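You operate a simulated robot arm through the tools that you are given. There is no shell and no other tool. Be economical: measure what you need, move in short steps, check, and stop when the job is done.

You are at the controls of a simulated robot arm. One attempt, no reset.

TASK
Close the blue tub and scrub the paint smear off the high table.
Fine: scrub with the brush, wetted in the water jar; it ends standing in the jar. What is to be rubbed or washed off counts as gone when no trace of it is left.

The check looks at the end state, three seconds after you hand in, the way a careful person would. Anything else that was tipped, shoved, dropped, spilled or broken makes it a failure.

THE ROBOT
A 6-joint arm with a two-finger parallel gripper, fixed in place. Base frame: the origin is at the foot of the arm, x ahead of it, y to its left, z up; the work surface is at about z = 940. Readings come in mm, degrees, newtons and seconds.
With the tool pointing down near the work surface it reaches from about 140 to 820 mm from the base axis. Its first joint turns from -166.0 to 166.0 degrees. Payload 3.91 kg.
The tool frame sits at the grasp point between the pads (the TCP): z along the fingers, y along the line on which they close. The tips reach 30 mm beyond it. Largest opening 110 mm; finger width 20, thickness 10; the body of the gripper, 48 by 112 mm, starts 55 mm behind the TCP.
Orientation is that of the tool frame in the base frame, as a unit quaternion [x, y, z, w]. With the fingers straight down and closing along the base's y, the tool's x points along the base's -x, its y along +y and its z along -z.

THE INTERFACE
- The arm moves only by the tool move_arm. Its argument "increments" is a list of rows, each an object (a shift or turn left out is 0, a gripper value left out holds the last) with "delta_pos": the shift along the tool's x, y, z in units of 300 mm (1.0 is 300 mm), a list of three; "rot": the turn, a rotation vector about the tool's x, y, z in units of 45 degrees (1.0 is 45 degrees), a list of three; "claw": the finger opening in mm, from 0 to 110. In form: [{"delta_pos": [x, y, z], "rot": [rx, ry, rz], "claw": claw}, ...]. A call has 1 to 10 rows; each row is the pose to reach, as a shift and turn from the pose commanded when the call began, along the tool's axes at that moment. A call with a number of a shift or a turn outside -1 to 1 is refused whole. Each row takes 0.2 s and may step no farther than 50 mm and 8.6 degrees from the row before; otherwise, or with a gripper value out of range, the whole call is refused. Where a pose cannot be reached the arm comes as near as it can. A force on the tool above 80 N (or 10 N above the force at the start of the call, whichever is more), or a blocked arm, ends the call early, and 0.2 s more pass. Each finger travels about 108 mm/s and halts on what it meets, pressing with about 22 N; the grip force reading is that of the motor and also rises with nothing between the fingers. The clock runs only during rows and for 0.2 s after the last one: add rows that repeat a pose to give the fingers time. The reply holds the time, the measured pose of the TCP, the force on the tool along the base axes, the opening and the grip force, in the units named above and with some noise, with the torque about the TCP (base axes, N m) and any sound that the robot's microphone picked up.
- Cameras (640 x 400 px; columns grow to the right, rows downward): "scene" is fixed at [399.8, 501.5, 1788.6]; the picture's right is [-0.60, 0.80, 0.00], its down [0.76, 0.57, -0.31] and it looks along [-0.25, -0.18, -0.95] (base axes); focal length 320 px, centre (320, 200). "wrist" rides on the gripper at [77, 7, -115] in the tool frame; the picture's right is [-0.09, 1.00, 0.00], its down [-0.80, -0.07, -0.59] and it looks along [-0.59, -0.05, 0.80] (tool axes); focal length 270 px, centre (320, 200). There is no depth. A picture from a camera that has moved, and an enlarged one, comes with that camera's place and axes in the base frame and with its lens.
- get_image(camera): a new picture of that camera. No time passes.
- move_column(by): slides the trunk up (or, below 0, down) by that many mm; the arm rides with it, the base frame stays. It gives what a move gives, with no picture.
- zoom(camera, box): a new picture of the part [left, top, right, bottom] of that camera's present view, enlarged. No time passes.
- finish_job(): hands the job in; it is judged then, once.

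Go step by step. Nothing tells you positions but the pictures and the camera data: compare them with the known pose of the tool, close in by small moves and look again before you grip or let go. The budget is 120 turns and 68 pictures, counting those below and the enlarged ones. Unless the task says otherwise, let go and move clear before handing in, and close with one line.

The tools are called after "Call:" as a command line: name --argument value ..., lists and objects as JSON in quotes. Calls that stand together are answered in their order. move_arm: Moves the arm, as the interface text tells. Its arguments: {"type":"object","properties":{"increments":{"type":"array","items":{"type":"object","properties":{"delta_pos":{"type":"array","items":{"type":"number"}},"rot":{"type":"array","items":{"type":"number"}},"claw":{"type":"number"}}}}},"required":["increments"]} The other tools are called the same way: move_column (by) slides the trunk up or down; get_image (camera) takes a picture; zoom (camera, box) takes an enlarged picture of a part of a camera's view; finish_job () hands the job in.

At the start:

```text
time_s: 0.0
eef_pos: [313.2, 175.0, 1281.5]
ee_rot: [0.0, 1.0, 0.0, 0.0]
contact_force: [-0.7, -0.5, 0.4]
ft_torque: [0.0, 0.03, 0.02]
finger_gap: 109.9
grasp_force: 0.1
trunk travel left (down, up): [-475.0, 65.0]
```

scene: 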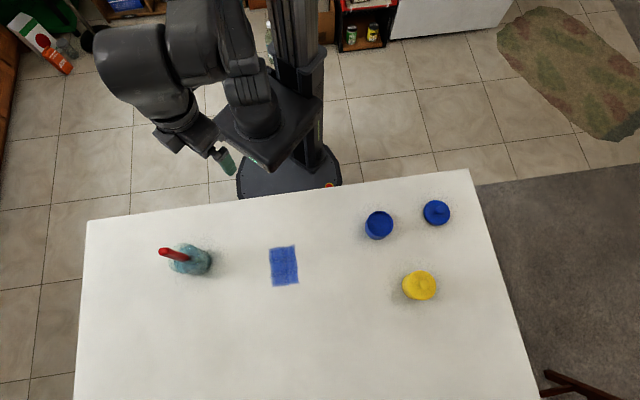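
wrist: 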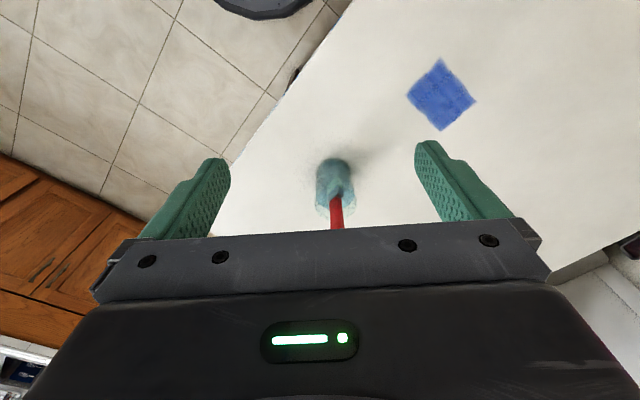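

I see the blue tub open with its lid beside it, a yellow closed tub, the blue smear, and a jar with a red-handled brush. I'll enlarge these to measure them.

Call:
zoom --camera "scene" --box '[340, 180, 480, 310]'

Call:
zoom --camera "scene" --box '[140, 220, 320, 310]'

Call:
zoom --camera "wrist" --box '[260, 50, 500, 240]'

```text
3.08 times, centred on (410, 245) of scene
camera zoom: at [399.8, 501.5, 1788.6], right [-0.6, 0.8, 0.0], down [0.76, 0.57, -0.31], along [-0.25, -0.18, -0.95], focal length 984 px, centre (43, 62)
```

zoom: 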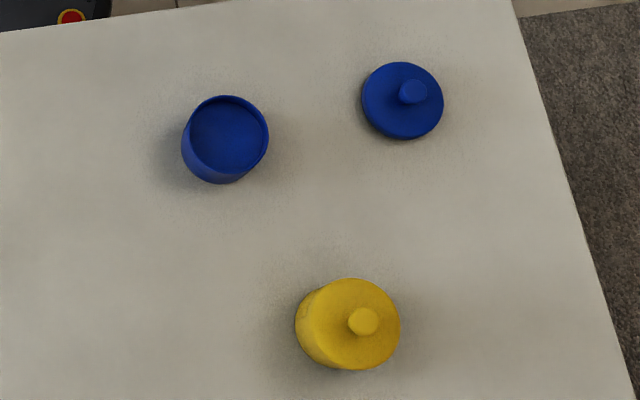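

```text
3.56 times, centred on (230, 265) of scene
camera zoom: at [399.8, 501.5, 1788.6], right [-0.6, 0.8, 0.0], down [0.76, 0.57, -0.31], along [-0.25, -0.18, -0.95], focal length 1137 px, centre (640, -31)
```

zoom: 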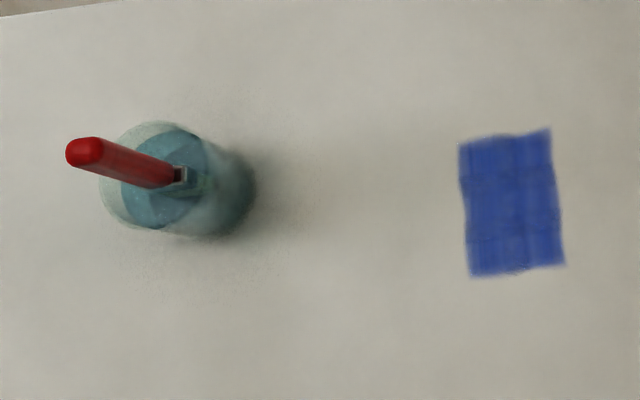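

```text
2.11 times, centred on (380, 145) of wrist
camera zoom: at [236.4, 182.8, 1395.4], right [0.09, 1.0, 0.0], down [0.8, -0.07, 0.59], along [0.59, -0.05, -0.8], focal length 569 px, centre (194, 316)
```

zoom: 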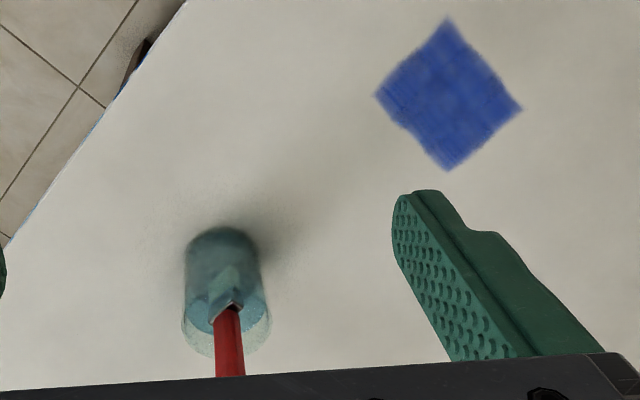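

The table is at z≈940, the lid is near (17, 618), the open tub is near (154, 512) and the jar with the upright brush is near (509, 188). I'll do the lid first, moving above it and then looking.

Call:
move_arm --increments '[{"delta_pos": [0.083, 0.125, 0]}, {"delta_pos": [0.167, 0.25, 0]}, {"delta_pos": [0.25, 0.375, 0]}, {"delta_pos": [0.333, 0.5, 0]}, {"delta_pos": [0.417, 0.625, 0]}, {"delta_pos": [0.5, 0.75, 0]}, {"delta_pos": [0.583, 0.875, 0]}, {"delta_pos": [0.667, 1.0, 0]}]'

Call:
move_arm --increments '[{"delta_pos": [0.08, 0.12, 0.08]}, {"delta_pos": [0.16, 0.24, 0.16], "claw": 70}, {"delta_pos": [0.24, 0.36, 0.24]}, {"delta_pos": [0.32, 0.475, 0.32]}, {"delta_pos": [0.32, 0.475, 0.4]}, {"delta_pos": [0.32, 0.475, 0.4]}]'

Call:
get_image --camera "wrist"

Call:
get_image --camera "scene"

```text
time_s: 1.8
eef_pos: [110.5, 475.9, 1280.9]
ee_rot: [0.0, 1.0, -0.001, 0.0]
contact_force: [-0.5, -0.9, 0.5]
ft_torque: [-0.02, -0.01, 0.0]
finger_gap: 110.0
grasp_force: 0.1
trunk travel left (down, up): [-475.0, 65.0]
```

```text
time_s: 3.2
eef_pos: [15.4, 617.1, 1161.8]
ee_rot: [0.0, 1.0, -0.001, 0.0]
contact_force: [0.8, -0.2, -0.3]
ft_torque: [0.01, 0.02, 0.01]
finger_gap: 69.8
grasp_force: 0.0
trunk travel left (down, up): [-475.0, 65.0]
```

```text
62 pictures are left
camera wrist: at [-59.9, 624.3, 1276.3], right [0.09, 1.0, 0.0], down [0.8, -0.07, 0.59], along [0.59, -0.05, -0.8], focal length 270 px, centre (320, 200)
```

wrist: 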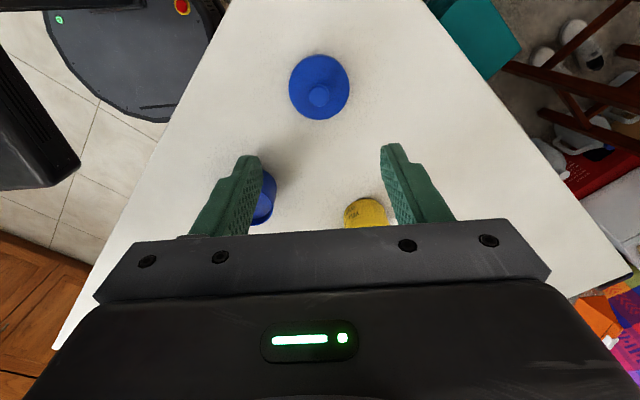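

```text
61 pictures are left
```

scene: 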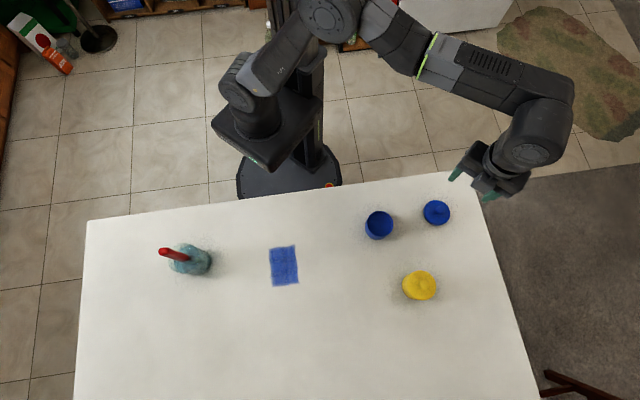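

The lid is just about under the gripper, with the knob near (20, 616). I'll lower partway and check again.

Call:
move_arm --increments '[{"delta_pos": [-0.007, 0, 0.15], "claw": 60}, {"delta_pos": [-0.015, -0.003, 0.3]}, {"delta_pos": [-0.015, -0.003, 0.36]}, {"delta_pos": [-0.015, -0.003, 0.36]}]'

Call:
get_image --camera "wrist"

Call:
zoom --camera "scene" --box '[340, 140, 540, 280]'

```text
time_s: 4.2
eef_pos: [21.3, 617.1, 1053.4]
ee_rot: [-0.001, 1.0, 0.0, 0.0]
contact_force: [0.3, 0.3, 0.3]
ft_torque: [-0.04, -0.01, -0.04]
finger_gap: 59.7
grasp_force: 0.1
trunk travel left (down, up): [-475.0, 65.0]
```

```text
60 pictures are left
camera wrist: at [-55.8, 624.5, 1167.9], right [0.09, 1.0, 0.0], down [0.8, -0.07, 0.59], along [0.59, -0.05, -0.8], focal length 270 px, centre (320, 200)
```

wrist: 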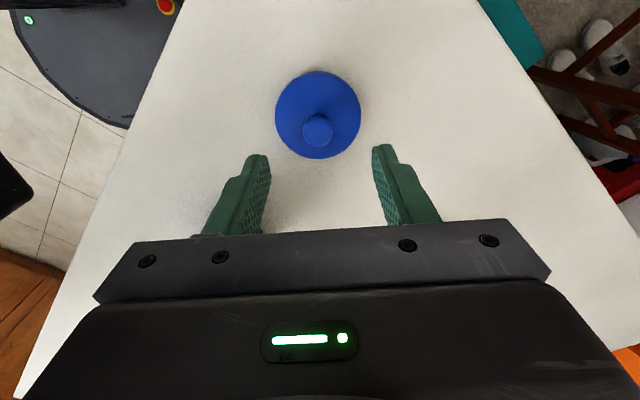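

```text
2.86 times, centred on (440, 210) of scene
camera zoom: at [399.8, 501.5, 1788.6], right [-0.6, 0.8, 0.0], down [0.76, 0.57, -0.31], along [-0.25, -0.18, -0.95], focal length 913 px, centre (-23, 171)
```

zoom: 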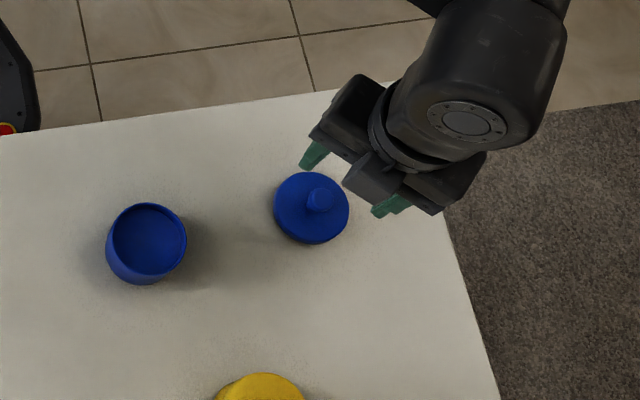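

The knob is centred between the fingers at about (20, 616.5), with its top near z≈978. I'll descend so the tips straddle it.

Call:
move_arm --increments '[{"delta_pos": [0, 0, 0.1]}, {"delta_pos": [0.003, -0.001, 0.17]}, {"delta_pos": [0.003, -0.001, 0.21]}, {"delta_pos": [0.003, -0.001, 0.21]}]'

Call:
zoom --camera "wrist" --box '[200, 80, 440, 240]'

Call:
zoom --camera "scene" --box '[390, 160, 490, 240]'

```text
time_s: 5.2
eef_pos: [21.2, 615.1, 990.6]
ee_rot: [0.0, 1.0, -0.001, 0.0]
contact_force: [0.0, -0.3, 0.5]
ft_torque: [0.02, -0.03, 0.01]
finger_gap: 60.0
grasp_force: 0.0
trunk travel left (down, up): [-475.0, 65.0]
```

```text
2.50 times, centred on (320, 160) of wrist
camera zoom: at [-55.6, 624.2, 1105.0], right [0.09, 1.0, 0.0], down [0.8, -0.07, 0.59], along [0.59, -0.05, -0.8], focal length 676 px, centre (320, 300)
```

zoom: 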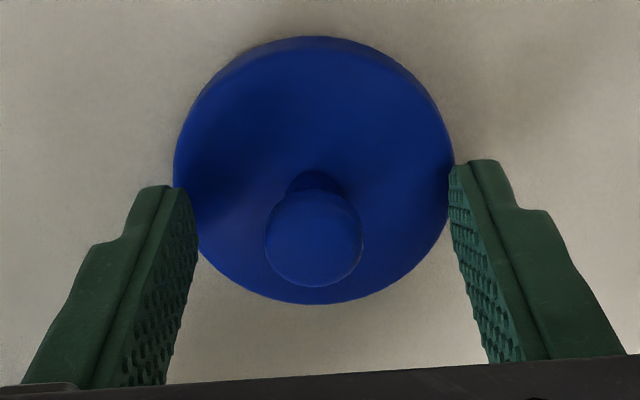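

```text
5.00 times, centred on (440, 200) of scene
camera zoom: at [399.8, 501.5, 1788.6], right [-0.6, 0.8, 0.0], down [0.76, 0.57, -0.31], along [-0.25, -0.18, -0.95], focal length 1598 px, centre (-280, 200)
```

zoom: 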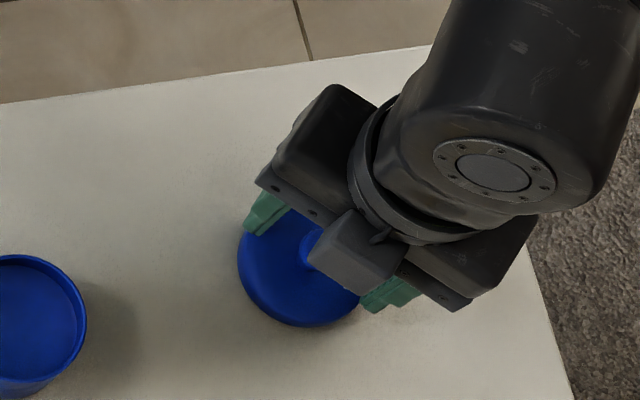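

The fingers straddle the knob by about 17 mm, so I'll close on it now.

Call:
move_arm --increments '[{"delta_pos": [0, 0.003, 0.007], "claw": 40}, {"delta_pos": [0, 0.003, 0.007], "claw": 20}, {"delta_pos": [0, 0.003, 0.007], "claw": 5}, {"delta_pos": [0, 0.003, 0.007], "claw": 5}, {"delta_pos": [0, 0.003, 0.007], "claw": 5}]'

Call:
zoom --camera "wrist" --box '[200, 80, 440, 240]'

```text
time_s: 6.4
eef_pos: [20.8, 619.5, 989.2]
ee_rot: [0.0, 1.0, 0.0, 0.001]
contact_force: [0.6, -0.3, -0.1]
ft_torque: [-0.02, 0.01, 0.02]
finger_gap: 19.9
grasp_force: 22.4
trunk travel left (down, up): [-475.0, 65.0]
```

```text
2.50 times, centred on (320, 160) of wrist
camera zoom: at [-56.0, 625.6, 1102.8], right [0.09, 1.0, 0.0], down [0.8, -0.07, 0.59], along [0.59, -0.05, -0.8], focal length 676 px, centre (320, 300)
```

zoom: 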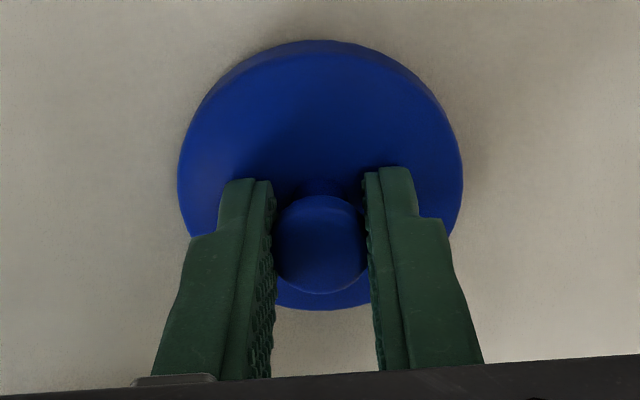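

The knob is held at a 20 mm gap. I'll lift, then carry the lid toward the tub.

Call:
move_arm --increments '[{"delta_pos": [0, 0, -0.04]}, {"delta_pos": [0, 0, -0.14]}, {"delta_pos": [0, 0, -0.28]}, {"delta_pos": [0, 0, -0.42]}, {"delta_pos": [0, 0, -0.5]}, {"delta_pos": [0, 0, -0.5]}]'

Call:
get_image --camera "wrist"

```text
time_s: 7.8
eef_pos: [19.8, 616.3, 1138.6]
ee_rot: [0.0, 1.0, 0.0, 0.0]
contact_force: [-0.1, 0.2, 0.5]
ft_torque: [0.01, 0.0, 0.06]
finger_gap: 20.0
grasp_force: 22.1
trunk travel left (down, up): [-475.0, 65.0]
```

```text
55 pictures are left
camera wrist: at [-55.7, 623.8, 1252.7], right [0.09, 1.0, 0.0], down [0.8, -0.07, 0.59], along [0.59, -0.05, -0.8], focal length 270 px, centre (320, 200)
```

wrist: 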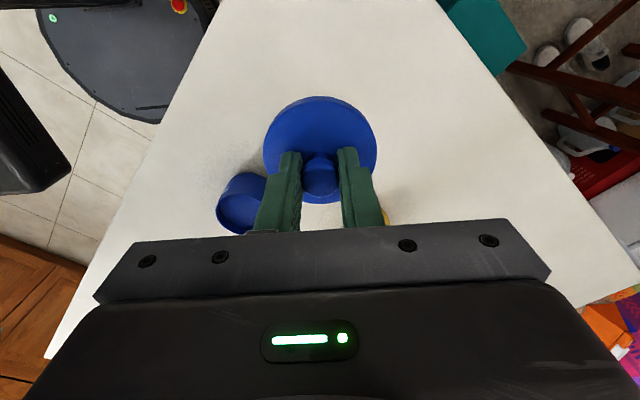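

The lid is held level. I'll go past the tub so the wrist camera can see it unobstructed and measure it.

Call:
move_arm --increments '[{"delta_pos": [-0.13, -0.035, 0]}, {"delta_pos": [-0.26, -0.07, 0]}, {"delta_pos": [-0.39, -0.105, 0]}, {"delta_pos": [-0.52, -0.14, 0]}, {"delta_pos": [-0.65, -0.175, 0]}, {"delta_pos": [-0.65, -0.175, 0]}]'

Call:
get_image --camera "wrist"

Call:
zoom --camera "scene" --box '[340, 180, 480, 310]'

```text
time_s: 9.2
eef_pos: [213.6, 564.5, 1135.9]
ee_rot: [0.0, 1.0, 0.0, 0.0]
contact_force: [0.2, 0.4, -0.6]
ft_torque: [0.0, -0.03, -0.01]
finger_gap: 19.9
grasp_force: 21.3
trunk travel left (down, up): [-475.0, 65.0]
```

```text
54 pictures are left
camera wrist: at [137.2, 571.5, 1249.9], right [0.09, 1.0, 0.0], down [0.8, -0.07, 0.59], along [0.59, -0.05, -0.8], focal length 270 px, centre (320, 200)
```

wrist: 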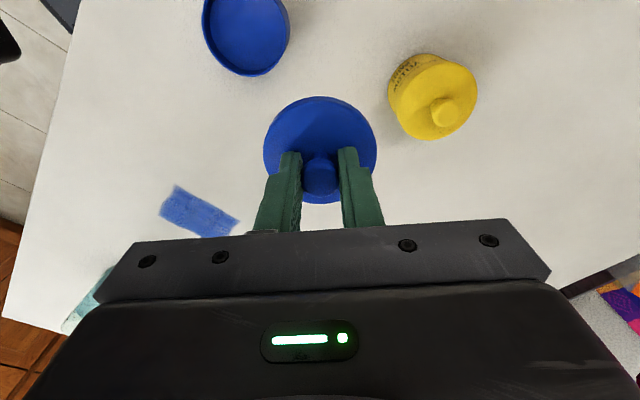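

```text
3.08 times, centred on (410, 245) of scene
camera zoom: at [399.8, 501.5, 1788.6], right [-0.6, 0.8, 0.0], down [0.76, 0.57, -0.31], along [-0.25, -0.18, -0.95], focal length 984 px, centre (43, 62)
```

zoom: 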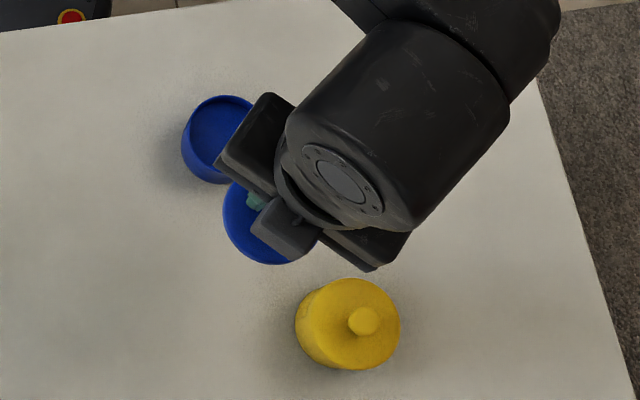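

The tub is slightly cut off, so I'll back up and raise a little for a full view.

Call:
move_arm --increments '[{"delta_pos": [0.05, 0.05, -0.1]}, {"delta_pos": [0.1, 0.1, -0.2]}, {"delta_pos": [0.1, 0.1, -0.2]}]'

Call:
get_image --camera "wrist"

Call:
zoom --camera "wrist" --box '[200, 0, 400, 125]'

```text
time_s: 10.0
eef_pos: [183.8, 594.0, 1197.2]
ee_rot: [-0.001, 1.0, 0.0, 0.001]
contact_force: [-0.2, -0.5, 0.4]
ft_torque: [0.03, 0.04, 0.0]
finger_gap: 19.9
grasp_force: 22.5
trunk travel left (down, up): [-475.0, 65.0]
```

```text
52 pictures are left
camera wrist: at [107.3, 602.1, 1310.8], right [0.09, 1.0, 0.0], down [0.8, -0.07, 0.59], along [0.59, -0.05, -0.8], focal length 270 px, centre (320, 200)
```

wrist: 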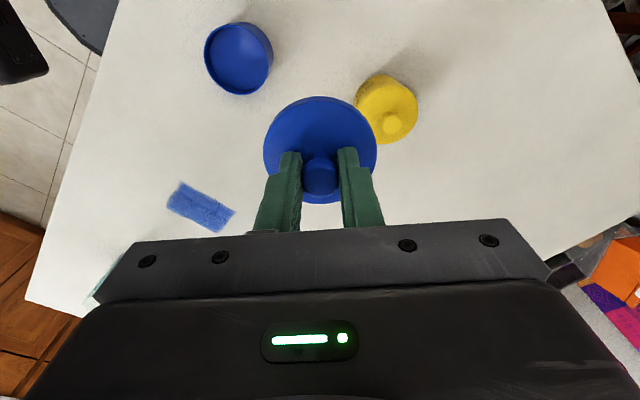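

```text
3.20 times, centred on (300, 62) of wrist
camera zoom: at [107.3, 602.1, 1310.8], right [0.09, 1.0, 0.0], down [0.8, -0.07, 0.59], along [0.59, -0.05, -0.8], focal length 865 px, centre (384, 640)
```

zoom: 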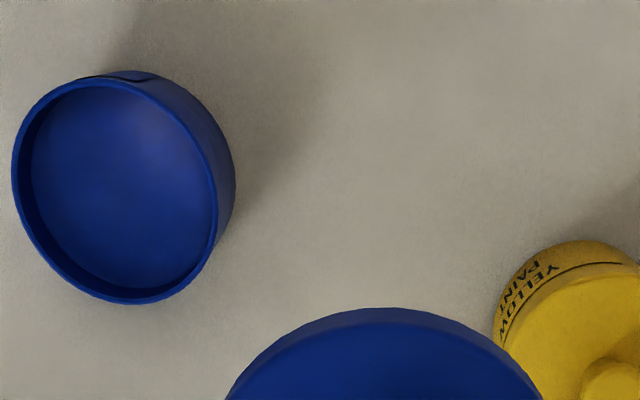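

The tub rim is around (151, 509, 998). I'll come alongside it with the lid just above rim height, for an accurate side-by-side comparison in the wrist view.

Call:
move_arm --increments '[{"delta_pos": [0.05, 0, 0.12]}, {"delta_pos": [0.1, 0, 0.24]}, {"delta_pos": [0.1, 0, 0.36]}, {"delta_pos": [0.1, 0, 0.42]}, {"delta_pos": [0.1, 0, 0.42]}]'

Call:
get_image --camera "wrist"

Call:
zoom --camera "wrist" --box '[120, 60, 400, 235]'

```text
time_s: 11.2
eef_pos: [154.5, 595.6, 1070.6]
ee_rot: [0.0, 1.0, 0.0, 0.0]
contact_force: [0.0, 0.6, -0.1]
ft_torque: [0.0, 0.01, -0.01]
finger_gap: 20.0
grasp_force: 21.6
trunk travel left (down, up): [-475.0, 65.0]
```

```text
50 pictures are left
camera wrist: at [78.4, 602.9, 1185.0], right [0.09, 1.0, 0.0], down [0.8, -0.07, 0.59], along [0.59, -0.05, -0.8], focal length 270 px, centre (320, 200)
```

wrist: 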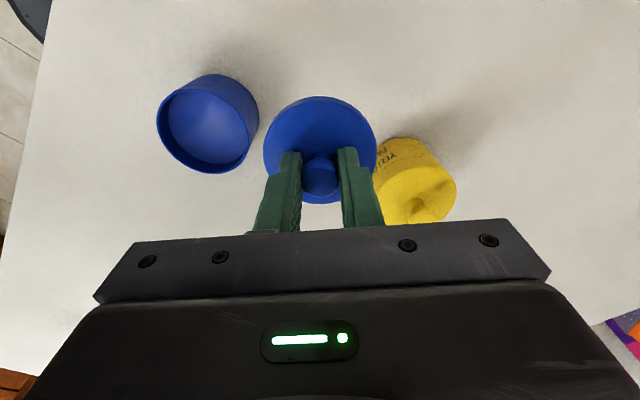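

```text
2.29 times, centred on (260, 148) of wrist
camera zoom: at [78.4, 602.9, 1185.0], right [0.09, 1.0, 0.0], down [0.8, -0.07, 0.59], along [0.59, -0.05, -0.8], focal length 618 px, centre (457, 320)
```

zoom: 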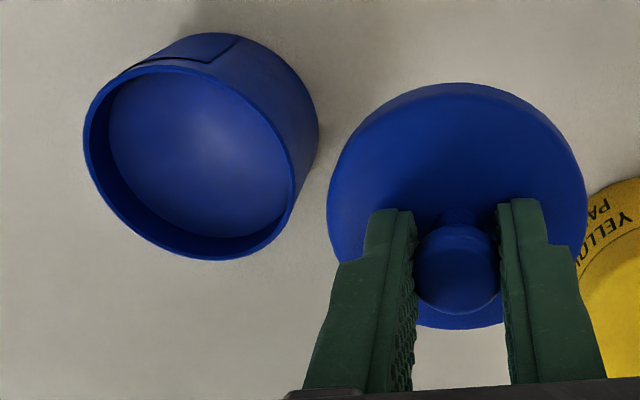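

Combining views, the tub rim is at about (149.7, 509.2, 995), and the lid is centred on the TCP. I'll shift over the tub and look again.

Call:
move_arm --increments '[{"delta_pos": [0.009, -0.145, 0]}, {"delta_pos": [0.018, -0.289, 0]}, {"delta_pos": [0.018, -0.289, 0]}, {"delta_pos": [0.018, -0.289, 0]}]'

Call:
zoom --camera "wrist" --box '[200, 60, 440, 235]'

Call:
zoom --camera "scene" --box '[330, 180, 430, 260]'

```text
time_s: 12.2
eef_pos: [149.2, 507.4, 1071.7]
ee_rot: [0.0, 1.0, 0.0, 0.0]
contact_force: [-0.1, 0.1, 0.2]
ft_torque: [0.0, -0.03, 0.0]
finger_gap: 20.0
grasp_force: 22.0
trunk travel left (down, up): [-475.0, 65.0]
```

```text
2.29 times, centred on (320, 148) of wrist
camera zoom: at [72.8, 516.5, 1185.1], right [0.09, 1.0, 0.0], down [0.8, -0.07, 0.59], along [0.59, -0.05, -0.8], focal length 618 px, centre (320, 320)
```

zoom: 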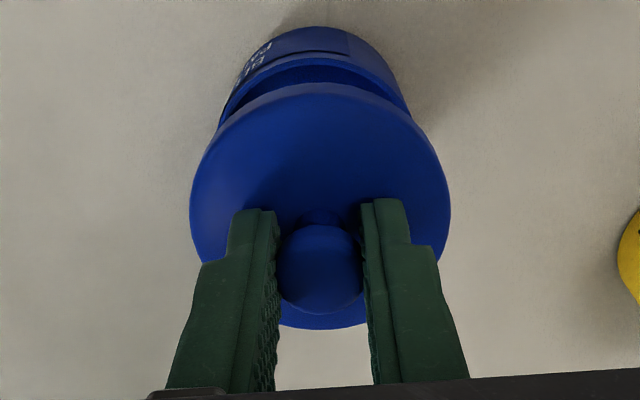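

```text
5.00 times, centred on (380, 220) of scene
camera zoom: at [399.8, 501.5, 1788.6], right [-0.6, 0.8, 0.0], down [0.76, 0.57, -0.31], along [-0.25, -0.18, -0.95], focal length 1598 px, centre (20, 100)
```

zoom: 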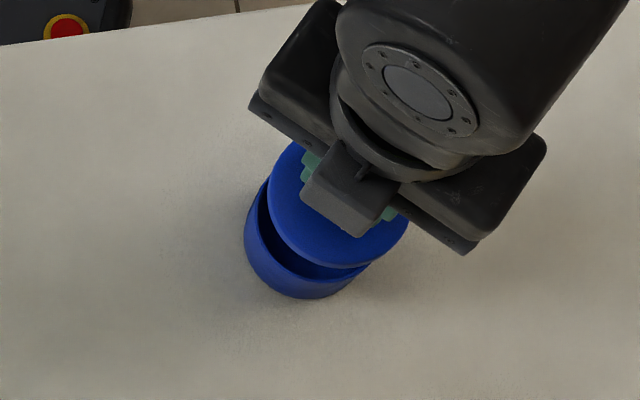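

The alignment looks good in both views. I'll lower in small steps and check before contact.

Call:
move_arm --increments '[{"delta_pos": [0, 0, 0.03]}, {"delta_pos": [0, 0, 0.055]}, {"delta_pos": [0, 0, 0.055]}]'

Call:
zoom --camera "wrist" --box '[200, 60, 440, 235]'

Call:
zoom --camera "scene" --box '[355, 195, 415, 245]'

```text
time_s: 13.0
eef_pos: [148.2, 508.0, 1053.7]
ee_rot: [0.0, 1.0, 0.001, 0.001]
contact_force: [0.7, -0.1, -0.5]
ft_torque: [0.01, 0.0, -0.03]
finger_gap: 20.0
grasp_force: 21.8
trunk travel left (down, up): [-475.0, 65.0]
```

```text
2.29 times, centred on (320, 148) of wrist
camera zoom: at [72.7, 515.9, 1168.8], right [0.09, 1.0, 0.0], down [0.8, -0.07, 0.59], along [0.59, -0.05, -0.8], focal length 618 px, centre (320, 320)
```

zoom: 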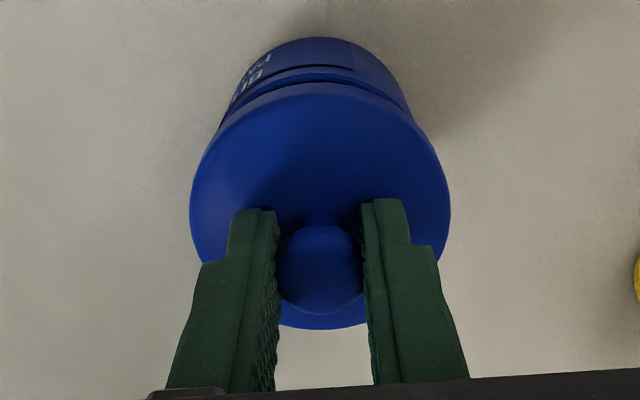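

```text
8.00 times, centred on (385, 220) of scene
camera zoom: at [399.8, 501.5, 1788.6], right [-0.6, 0.8, 0.0], down [0.76, 0.57, -0.31], along [-0.25, -0.18, -0.95], focal length 2557 px, centre (-200, 40)
```

zoom: 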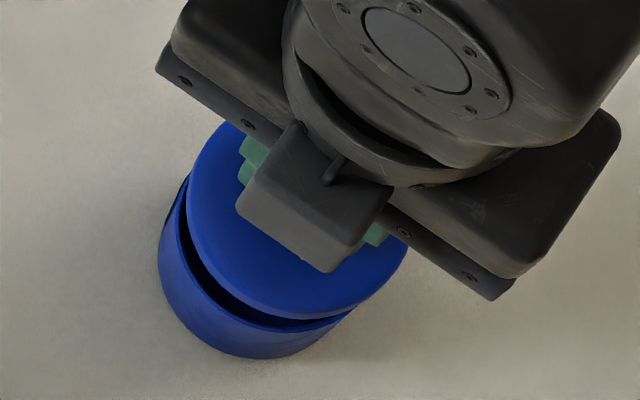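

Still well aligned. I'll lower in 3–4 mm steps, watching the force.

Call:
move_arm --increments '[{"delta_pos": [0, 0, 0.008]}, {"delta_pos": [0, 0, 0.015]}, {"delta_pos": [0, 0, 0.015]}]'

Call:
move_arm --increments '[{"delta_pos": [0, 0, 0.006]}, {"delta_pos": [0, 0, 0.01]}, {"delta_pos": [0, 0, 0.01]}]'

Call:
zoom --camera "wrist" --box '[200, 60, 440, 235]'

```text
time_s: 13.8
eef_pos: [148.8, 509.4, 1049.9]
ee_rot: [0.0, 1.0, 0.0, 0.0]
contact_force: [-0.3, -0.2, -0.1]
ft_torque: [0.02, 0.0, 0.0]
finger_gap: 19.7
grasp_force: 22.4
trunk travel left (down, up): [-475.0, 65.0]
```

```text
time_s: 14.6
eef_pos: [148.1, 509.4, 1048.0]
ee_rot: [-0.001, 1.0, 0.0, 0.0]
contact_force: [1.4, 0.1, -0.3]
ft_torque: [0.0, 0.0, -0.01]
finger_gap: 19.9
grasp_force: 22.2
trunk travel left (down, up): [-475.0, 65.0]
```

```text
2.29 times, centred on (320, 148) of wrist
camera zoom: at [73.0, 516.2, 1162.1], right [0.09, 1.0, 0.0], down [0.8, -0.07, 0.59], along [0.59, -0.05, -0.8], focal length 618 px, centre (320, 320)
```

zoom: 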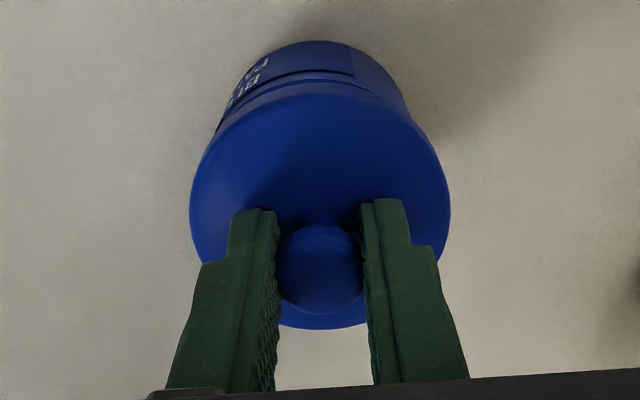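

Nearly seated. Two more small steps down.

Call:
move_arm --increments '[{"delta_pos": [0, 0, 0.005]}, {"delta_pos": [0, 0, 0.008]}, {"delta_pos": [0, 0, 0.008]}]'

Call:
move_arm --increments '[{"delta_pos": [0, 0, 0.005]}, {"delta_pos": [0, 0, 0.008]}, {"delta_pos": [0, 0, 0.008]}]'

Call:
zoom --camera "wrist" --box '[200, 60, 440, 235]'

```text
time_s: 15.4
eef_pos: [149.1, 507.9, 1044.8]
ee_rot: [0.0, 1.0, 0.001, 0.0]
contact_force: [-0.3, 0.1, -0.8]
ft_torque: [-0.02, 0.05, 0.02]
finger_gap: 19.6
grasp_force: 22.1
trunk travel left (down, up): [-475.0, 65.0]
```

```text
time_s: 16.2
eef_pos: [148.4, 509.3, 1042.5]
ee_rot: [0.0, 1.0, -0.001, 0.0]
contact_force: [-0.1, -0.3, -0.3]
ft_torque: [-0.01, 0.01, 0.0]
finger_gap: 19.7
grasp_force: 22.4
trunk travel left (down, up): [-475.0, 65.0]
```

```text
2.29 times, centred on (320, 148) of wrist
camera zoom: at [73.0, 516.1, 1157.0], right [0.09, 1.0, 0.0], down [0.8, -0.07, 0.59], along [0.59, -0.05, -0.8], focal length 618 px, centre (320, 320)
```

zoom: 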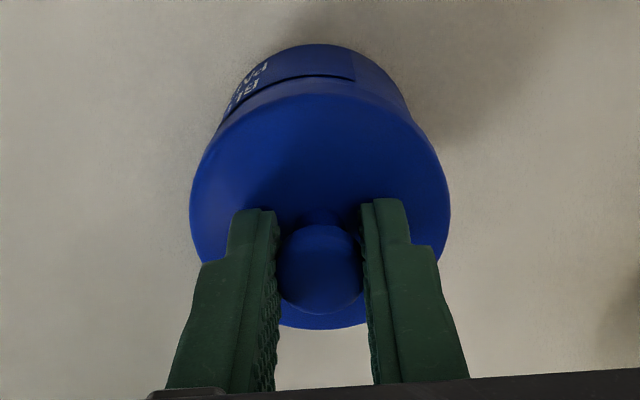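

No contact yet; continuing down by about 2 mm at a time.

Call:
move_arm --increments '[{"delta_pos": [0, 0, 0.005]}, {"delta_pos": [0, 0, 0.008]}, {"delta_pos": [0, 0, 0.008]}]'

Call:
move_arm --increments '[{"delta_pos": [0, 0, 0.004]}, {"delta_pos": [0, 0, 0.006]}, {"delta_pos": [0, 0, 0.006]}]'

Call:
zoom --camera "scene" --box '[355, 195, 415, 245]'

```text
time_s: 17.0
eef_pos: [148.6, 509.2, 1040.0]
ee_rot: [0.0, 1.0, 0.0, 0.0]
contact_force: [0.9, -0.6, 2.5]
ft_torque: [0.02, -0.02, -0.01]
finger_gap: 20.0
grasp_force: 22.3
trunk travel left (down, up): [-475.0, 65.0]
```

```text
time_s: 17.8
eef_pos: [148.4, 508.0, 1039.6]
ee_rot: [0.0, 1.0, 0.0, 0.0]
contact_force: [0.3, 3.8, 16.3]
ft_torque: [0.16, 0.42, -0.04]
finger_gap: 20.1
grasp_force: 22.0
trunk travel left (down, up): [-475.0, 65.0]
```

```text
8.00 times, centred on (385, 220) of scene
camera zoom: at [399.8, 501.5, 1788.6], right [-0.6, 0.8, 0.0], down [0.76, 0.57, -0.31], along [-0.25, -0.18, -0.95], focal length 2557 px, centre (-200, 40)
```

zoom: 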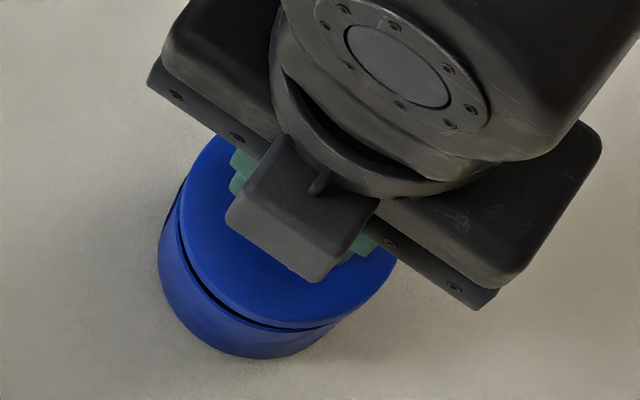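

Light contact (16 N) with torque showing touch on the −x side, and the scene shows rim on the +x side. I'll lift 2 mm, shift about 2 mm in +x, and lower again.

Call:
move_arm --increments '[{"delta_pos": [0, 0, -0.008]}, {"delta_pos": [-0.007, 0, -0.008]}, {"delta_pos": [-0.007, 0, -0.008]}]'

Call:
move_arm --increments '[{"delta_pos": [0, 0, 0.004]}, {"delta_pos": [0, 0, 0.008]}, {"delta_pos": [0, 0, 0.008]}]'

Call:
zoom --camera "scene" --box '[355, 195, 415, 245]'

Call:
zoom --camera "wrist" --box '[200, 60, 440, 235]'

```text
time_s: 18.6
eef_pos: [152.7, 508.2, 1042.5]
ee_rot: [0.0, 1.0, -0.001, 0.0]
contact_force: [0.7, -0.1, 0.6]
ft_torque: [0.01, -0.01, 0.06]
finger_gap: 20.0
grasp_force: 22.0
trunk travel left (down, up): [-475.0, 65.0]
```

```text
time_s: 19.4
eef_pos: [151.4, 507.8, 1038.2]
ee_rot: [0.0, 1.0, 0.001, 0.001]
contact_force: [-0.3, -0.9, -0.4]
ft_torque: [-0.03, -0.04, 0.01]
finger_gap: 19.7
grasp_force: 22.0
trunk travel left (down, up): [-475.0, 65.0]
```

```text
8.00 times, centred on (385, 220) of scene
camera zoom: at [399.8, 501.5, 1788.6], right [-0.6, 0.8, 0.0], down [0.76, 0.57, -0.31], along [-0.25, -0.18, -0.95], focal length 2557 px, centre (-200, 40)
```

zoom: 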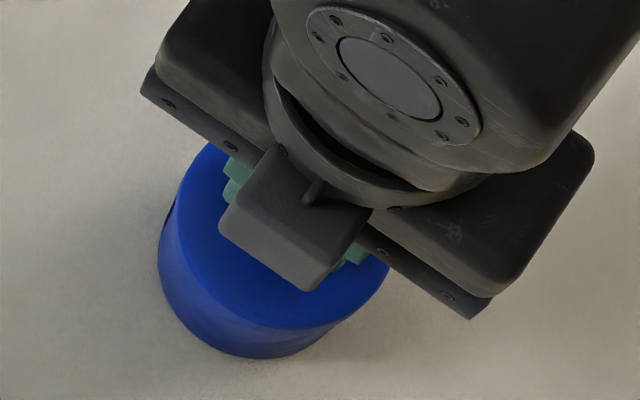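

```text
2.29 times, centred on (320, 148) of wrist
camera zoom: at [75.4, 515.1, 1152.8], right [0.09, 1.0, 0.0], down [0.8, -0.07, 0.59], along [0.59, -0.05, -0.8], focal length 618 px, centre (320, 320)
```

zoom: 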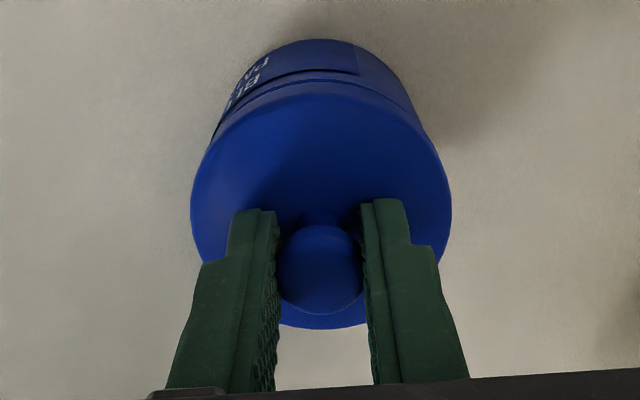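

It went in with no force and the rim is covered. I'll keep lowering until it seats.

Call:
move_arm --increments '[{"delta_pos": [0, 0, 0.004]}, {"delta_pos": [0, 0, 0.006]}, {"delta_pos": [0, 0, 0.006]}]'

Call:
move_arm --increments '[{"delta_pos": [0, 0, 0.004]}, {"delta_pos": [0, 0, 0.006]}, {"delta_pos": [0, 0, 0.006]}]'

Call:
zoom --camera "wrist" --box '[200, 60, 440, 235]'

```text
time_s: 20.2
eef_pos: [151.9, 507.9, 1036.6]
ee_rot: [-0.001, 1.0, 0.0, 0.0]
contact_force: [-0.1, 0.3, -0.1]
ft_torque: [-0.03, 0.0, -0.01]
finger_gap: 19.9
grasp_force: 22.0
trunk travel left (down, up): [-475.0, 65.0]
```

```text
time_s: 21.0
eef_pos: [152.9, 507.9, 1035.5]
ee_rot: [0.0, 1.0, -0.001, 0.0]
contact_force: [-0.9, -0.4, 0.5]
ft_torque: [0.02, -0.02, 0.0]
finger_gap: 19.7
grasp_force: 22.2
trunk travel left (down, up): [-475.0, 65.0]
```

```text
2.29 times, centred on (320, 148) of wrist
camera zoom: at [76.4, 515.3, 1149.5], right [0.09, 1.0, 0.0], down [0.8, -0.07, 0.59], along [0.59, -0.05, -0.8], focal length 618 px, centre (320, 320)
```

zoom: 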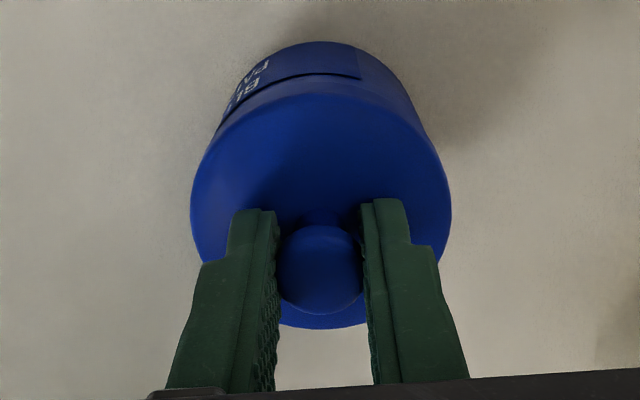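

Still sliding freely; continuing down.

Call:
move_arm --increments '[{"delta_pos": [0, 0, 0.004]}, {"delta_pos": [0, 0, 0.007]}, {"delta_pos": [0, 0, 0.007]}]'

Call:
move_arm --increments '[{"delta_pos": [0, 0, 0.004]}, {"delta_pos": [0, 0, 0.006]}, {"delta_pos": [0, 0, 0.006]}]'

```text
time_s: 21.8
eef_pos: [152.1, 507.5, 1034.8]
ee_rot: [0.0, 1.0, 0.001, 0.0]
contact_force: [2.7, 1.6, 11.8]
ft_torque: [-0.01, -0.32, 0.01]
finger_gap: 20.1
grasp_force: 21.4
trunk travel left (down, up): [-475.0, 65.0]
```

```text
time_s: 22.6
eef_pos: [152.0, 506.8, 1033.6]
ee_rot: [0.0, 1.0, 0.002, 0.0]
contact_force: [4.2, 3.7, 33.8]
ft_torque: [0.07, -0.22, 0.01]
finger_gap: 19.9
grasp_force: 22.3
trunk travel left (down, up): [-475.0, 65.0]
```

Firm, nearly centred contact, so the lid is seated. I'll ease off, release and rise.

Call:
move_arm --increments '[{"delta_pos": [0, 0, -0.006]}, {"delta_pos": [0, 0, -0.006], "claw": 40}, {"delta_pos": [0, 0, -0.006], "claw": 60}, {"delta_pos": [0, 0, -0.006], "claw": 60}, {"delta_pos": [0, 0, -0.15]}, {"delta_pos": [0, 0, -0.3]}, {"delta_pos": [0, 0, -0.45]}, {"delta_pos": [0, 0, -0.5]}]'

Call:
zoom --camera "wrist" --box '[200, 40, 440, 215]'

Call:
zoom --camera "scene" --box '[350, 190, 450, 310]'

```text
time_s: 24.4
eef_pos: [154.0, 508.9, 1182.7]
ee_rot: [0.0, 1.0, 0.0, 0.001]
contact_force: [1.0, 0.5, -0.2]
ft_torque: [0.04, -0.01, -0.01]
finger_gap: 60.2
grasp_force: 0.1
trunk travel left (down, up): [-475.0, 65.0]
heard: snap
```

```text
2.29 times, centred on (320, 128) of wrist
camera zoom: at [76.3, 515.9, 1296.5], right [0.09, 1.0, 0.0], down [0.8, -0.07, 0.59], along [0.59, -0.05, -0.8], focal length 618 px, centre (320, 366)
```

zoom: 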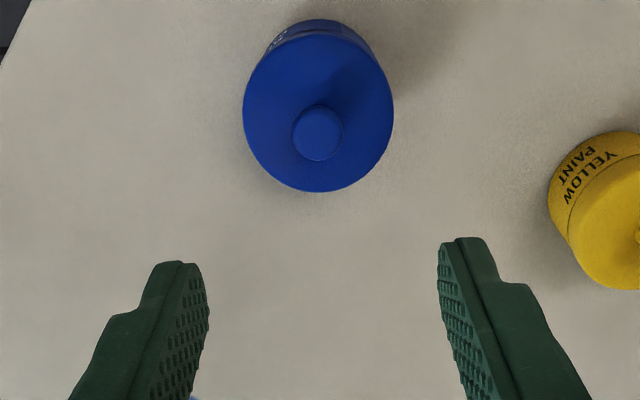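

```text
3.33 times, centred on (400, 250) of scene
camera zoom: at [399.8, 501.5, 1788.6], right [-0.6, 0.8, 0.0], down [0.76, 0.57, -0.31], along [-0.25, -0.18, -0.95], focal length 1066 px, centre (53, 33)
```

zoom: 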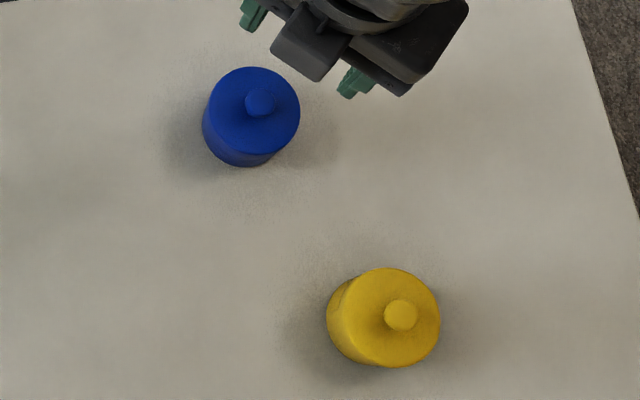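

The lid snapped on and looks like the yellow one's. Next is the brush; I'll carry the open gripper high over to the jar.

Call:
move_arm --increments '[{"delta_pos": [-0.1, -0.09, -0.08]}, {"delta_pos": [-0.21, -0.19, -0.16]}, {"delta_pos": [-0.32, -0.29, -0.2]}, {"delta_pos": [-0.43, -0.39, -0.22]}, {"delta_pos": [-0.54, -0.49, -0.22]}, {"delta_pos": [-0.65, -0.59, -0.22]}, {"delta_pos": [-0.65, -0.59, -0.22]}]'

Call:
move_arm --increments '[{"delta_pos": [-0.11, -0.1, 0]}, {"delta_pos": [-0.22, -0.2, 0]}, {"delta_pos": [-0.33, -0.3, 0]}, {"delta_pos": [-0.44, -0.4, 0]}, {"delta_pos": [-0.533, -0.48, 0]}, {"delta_pos": [-0.533, -0.48, 0]}]'

Call:
get_image --camera "wrist"

Call:
zoom --camera "scene" --box '[100, 180, 300, 310]'

```text
refused: row 2 steps farther than a row can; nothing moved
```

```text
time_s: 25.8
eef_pos: [313.4, 362.3, 1184.2]
ee_rot: [0.0, 1.0, 0.001, 0.0]
contact_force: [-1.0, -0.2, -0.6]
ft_torque: [0.03, -0.02, -0.02]
finger_gap: 60.0
grasp_force: 0.1
trunk travel left (down, up): [-475.0, 65.0]
```

```text
36 pictures are left
camera wrist: at [236.8, 370.4, 1297.5], right [0.09, 1.0, 0.0], down [0.8, -0.07, 0.59], along [0.59, -0.05, -0.8], focal length 270 px, centre (320, 200)
```

wrist: 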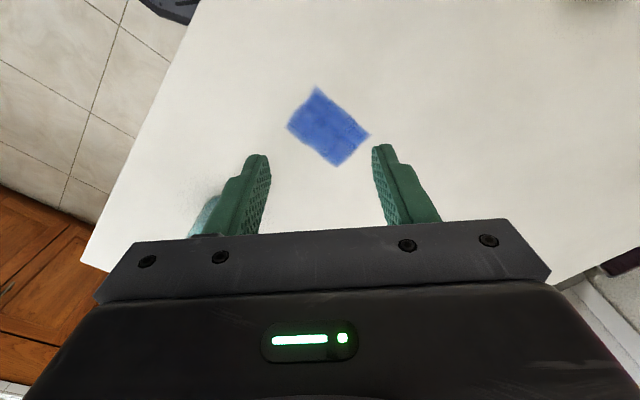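

```text
3.08 times, centred on (200, 245) of scene
camera zoom: at [399.8, 501.5, 1788.6], right [-0.6, 0.8, 0.0], down [0.76, 0.57, -0.31], along [-0.25, -0.18, -0.95], focal length 984 px, centre (689, 62)
```

zoom: 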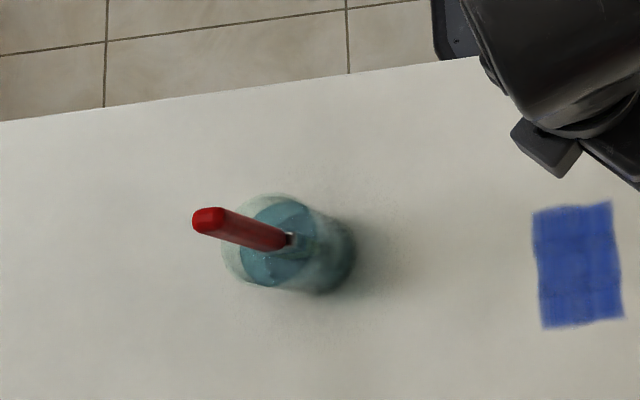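

The smear is a 67×92 mm rectangle centred near (382, 369), long side at about 45°. I'll continue to above the jar, rising as I go.

Call:
move_arm --increments '[{"delta_pos": [-0.09, -0.08, -0.06]}, {"delta_pos": [-0.19, -0.165, -0.12]}, {"delta_pos": [-0.29, -0.25, -0.18]}, {"delta_pos": [-0.39, -0.34, -0.22]}, {"delta_pos": [-0.49, -0.43, -0.24]}, {"delta_pos": [-0.59, -0.52, -0.24]}, {"delta_pos": [-0.653, -0.58, -0.24]}, {"delta_pos": [-0.653, -0.58, -0.24]}]'

Call:
get_image --camera "wrist"

```text
time_s: 27.6
eef_pos: [508.3, 190.0, 1253.5]
ee_rot: [0.0, 1.0, 0.0, 0.0]
contact_force: [-0.1, 0.1, -0.8]
ft_torque: [0.01, 0.03, 0.0]
finger_gap: 60.0
grasp_force: 0.0
trunk travel left (down, up): [-475.0, 65.0]
```

```text
34 pictures are left
camera wrist: at [431.3, 197.5, 1367.7], right [0.09, 1.0, 0.0], down [0.8, -0.07, 0.59], along [0.59, -0.05, -0.8], focal length 270 px, centre (320, 200)
```

wrist: 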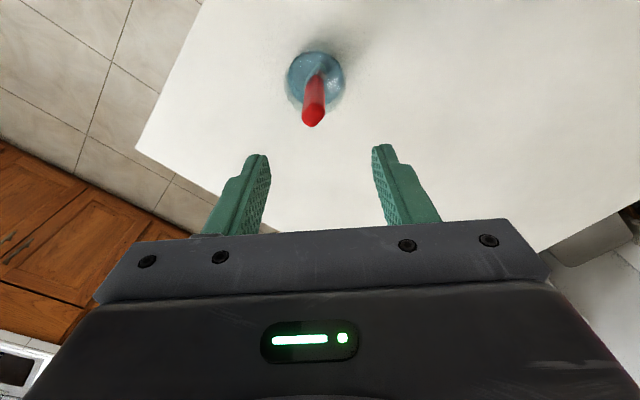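

Call:
zoom --camera "wrist" --box '[260, 30, 380, 140]'

```text
3.64 times, centred on (320, 85) of wrist
camera zoom: at [431.3, 197.5, 1367.7], right [0.09, 1.0, 0.0], down [0.8, -0.07, 0.59], along [0.59, -0.05, -0.8], focal length 983 px, centre (320, 618)
```

zoom: 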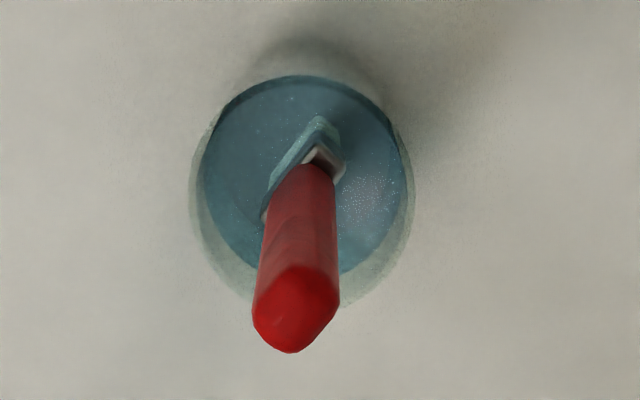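

The handle and head are flat, with the broad direction at about 135°, so I'll turn the tool 45° to close on the flat faces and then look again.

Call:
move_arm --increments '[{"rot": [0, 0, 0.17]}, {"rot": [0, 0, 0.34]}, {"rot": [0, 0, 0.51]}, {"rot": [0, 0, 0.68]}, {"rot": [0, 0, 0.85]}, {"rot": [0, 0, 1.0]}, {"rot": [0, 0, 1.0]}]'

Call:
zoom --camera "wrist" --box '[240, 30, 400, 170]'

```text
time_s: 29.2
eef_pos: [507.9, 190.3, 1253.1]
ee_rot: [0.383, 0.924, 0.0, 0.0]
contact_force: [-0.6, 0.0, 0.4]
ft_torque: [-0.01, -0.02, 0.0]
finger_gap: 59.9
grasp_force: 0.1
trunk travel left (down, up): [-475.0, 65.0]
```

```text
2.86 times, centred on (320, 100) of wrist
camera zoom: at [458.7, 250.1, 1368.1], right [0.77, 0.64, 0.0], down [0.52, -0.62, 0.59], along [0.38, -0.46, -0.8], focal length 772 px, centre (320, 486)
```

zoom: 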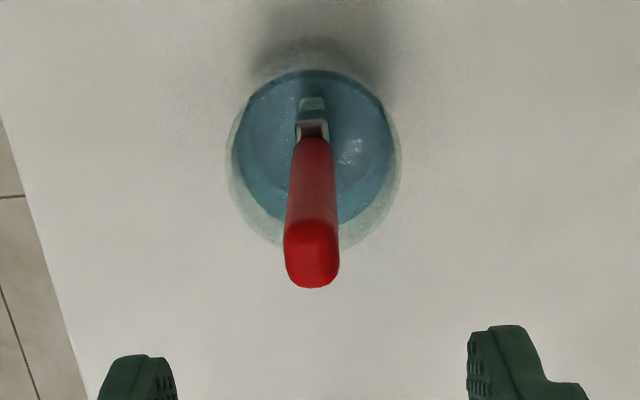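

The handle is now aligned with the fingers. I'll shift about 4 mm, descend halfway, then check.

Call:
move_arm --increments '[{"delta_pos": [-0.012, -0.01, 0.1]}, {"delta_pos": [-0.012, -0.01, 0.2]}, {"delta_pos": [-0.012, -0.01, 0.27]}, {"delta_pos": [-0.012, -0.01, 0.27]}]'

Call:
zoom --camera "wrist" --box '[200, 20, 440, 240]'

Call:
zoom --camera "scene" --box '[120, 190, 260, 300]'

```text
time_s: 30.2
eef_pos: [508.2, 185.8, 1170.3]
ee_rot: [0.382, 0.924, 0.0, 0.0]
contact_force: [-0.3, -0.5, -0.3]
ft_torque: [0.01, 0.01, 0.01]
finger_gap: 60.0
grasp_force: 0.1
trunk travel left (down, up): [-475.0, 65.0]
```

```text
1.82 times, centred on (320, 130) of wrist
camera zoom: at [459.6, 245.5, 1286.2], right [0.77, 0.64, 0.0], down [0.52, -0.62, 0.59], along [0.38, -0.46, -0.8], focal length 491 px, centre (320, 327)
```

zoom: 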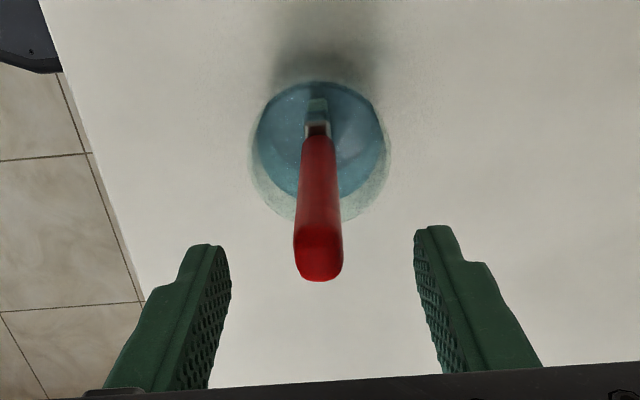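

```text
3.64 times, centred on (190, 245) of scene
camera zoom: at [399.8, 501.5, 1788.6], right [-0.6, 0.8, 0.0], down [0.76, 0.57, -0.31], along [-0.25, -0.18, -0.95], focal length 1162 px, centre (793, 36)
```

zoom: 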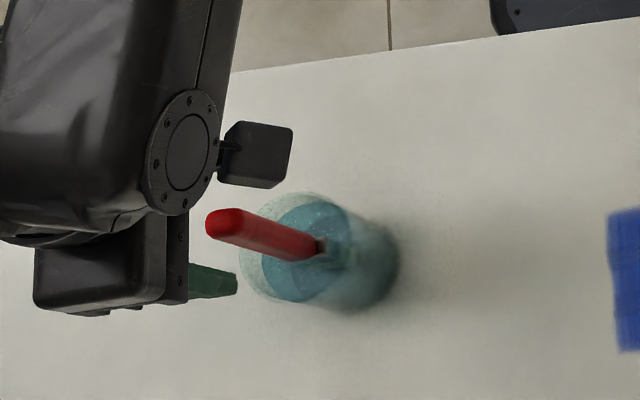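

The handle top is near z≈1137 and centred between the fingers. I'll descend to about z=1093 and close.

Call:
move_arm --increments '[{"delta_pos": [-0.004, -0.003, 0.1]}, {"delta_pos": [-0.005, -0.003, 0.2]}, {"delta_pos": [-0.005, -0.003, 0.257]}, {"delta_pos": [-0.005, -0.003, 0.257]}, {"delta_pos": [-0.005, -0.003, 0.257], "claw": 35}, {"delta_pos": [-0.005, -0.003, 0.257], "claw": 15}, {"delta_pos": [-0.005, -0.003, 0.257], "claw": 5}, {"delta_pos": [-0.005, -0.003, 0.257], "claw": 5}]'

Call:
zoom --camera "wrist" --box '[200, 20, 440, 240]'

```text
time_s: 32.0
eef_pos: [507.6, 183.3, 1096.6]
ee_rot: [0.382, 0.924, 0.0, 0.0]
contact_force: [0.3, -0.4, 0.4]
ft_torque: [-0.01, -0.02, -0.01]
finger_gap: 16.6
grasp_force: 21.8
trunk travel left (down, up): [-475.0, 65.0]
```

```text
1.82 times, centred on (320, 130) of wrist
camera zoom: at [459.1, 243.1, 1211.3], right [0.77, 0.64, 0.0], down [0.52, -0.62, 0.59], along [0.38, -0.46, -0.8], focal length 491 px, centre (320, 327)
```

zoom: 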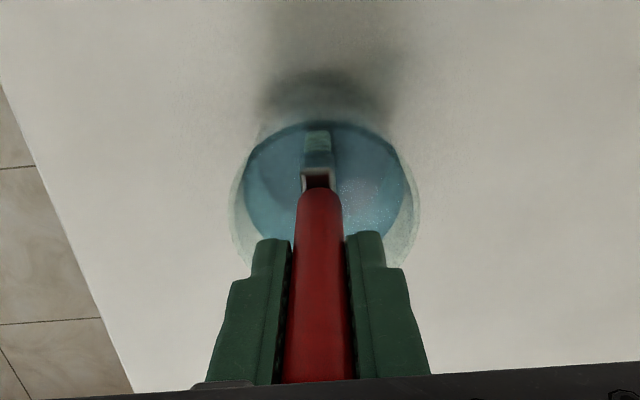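

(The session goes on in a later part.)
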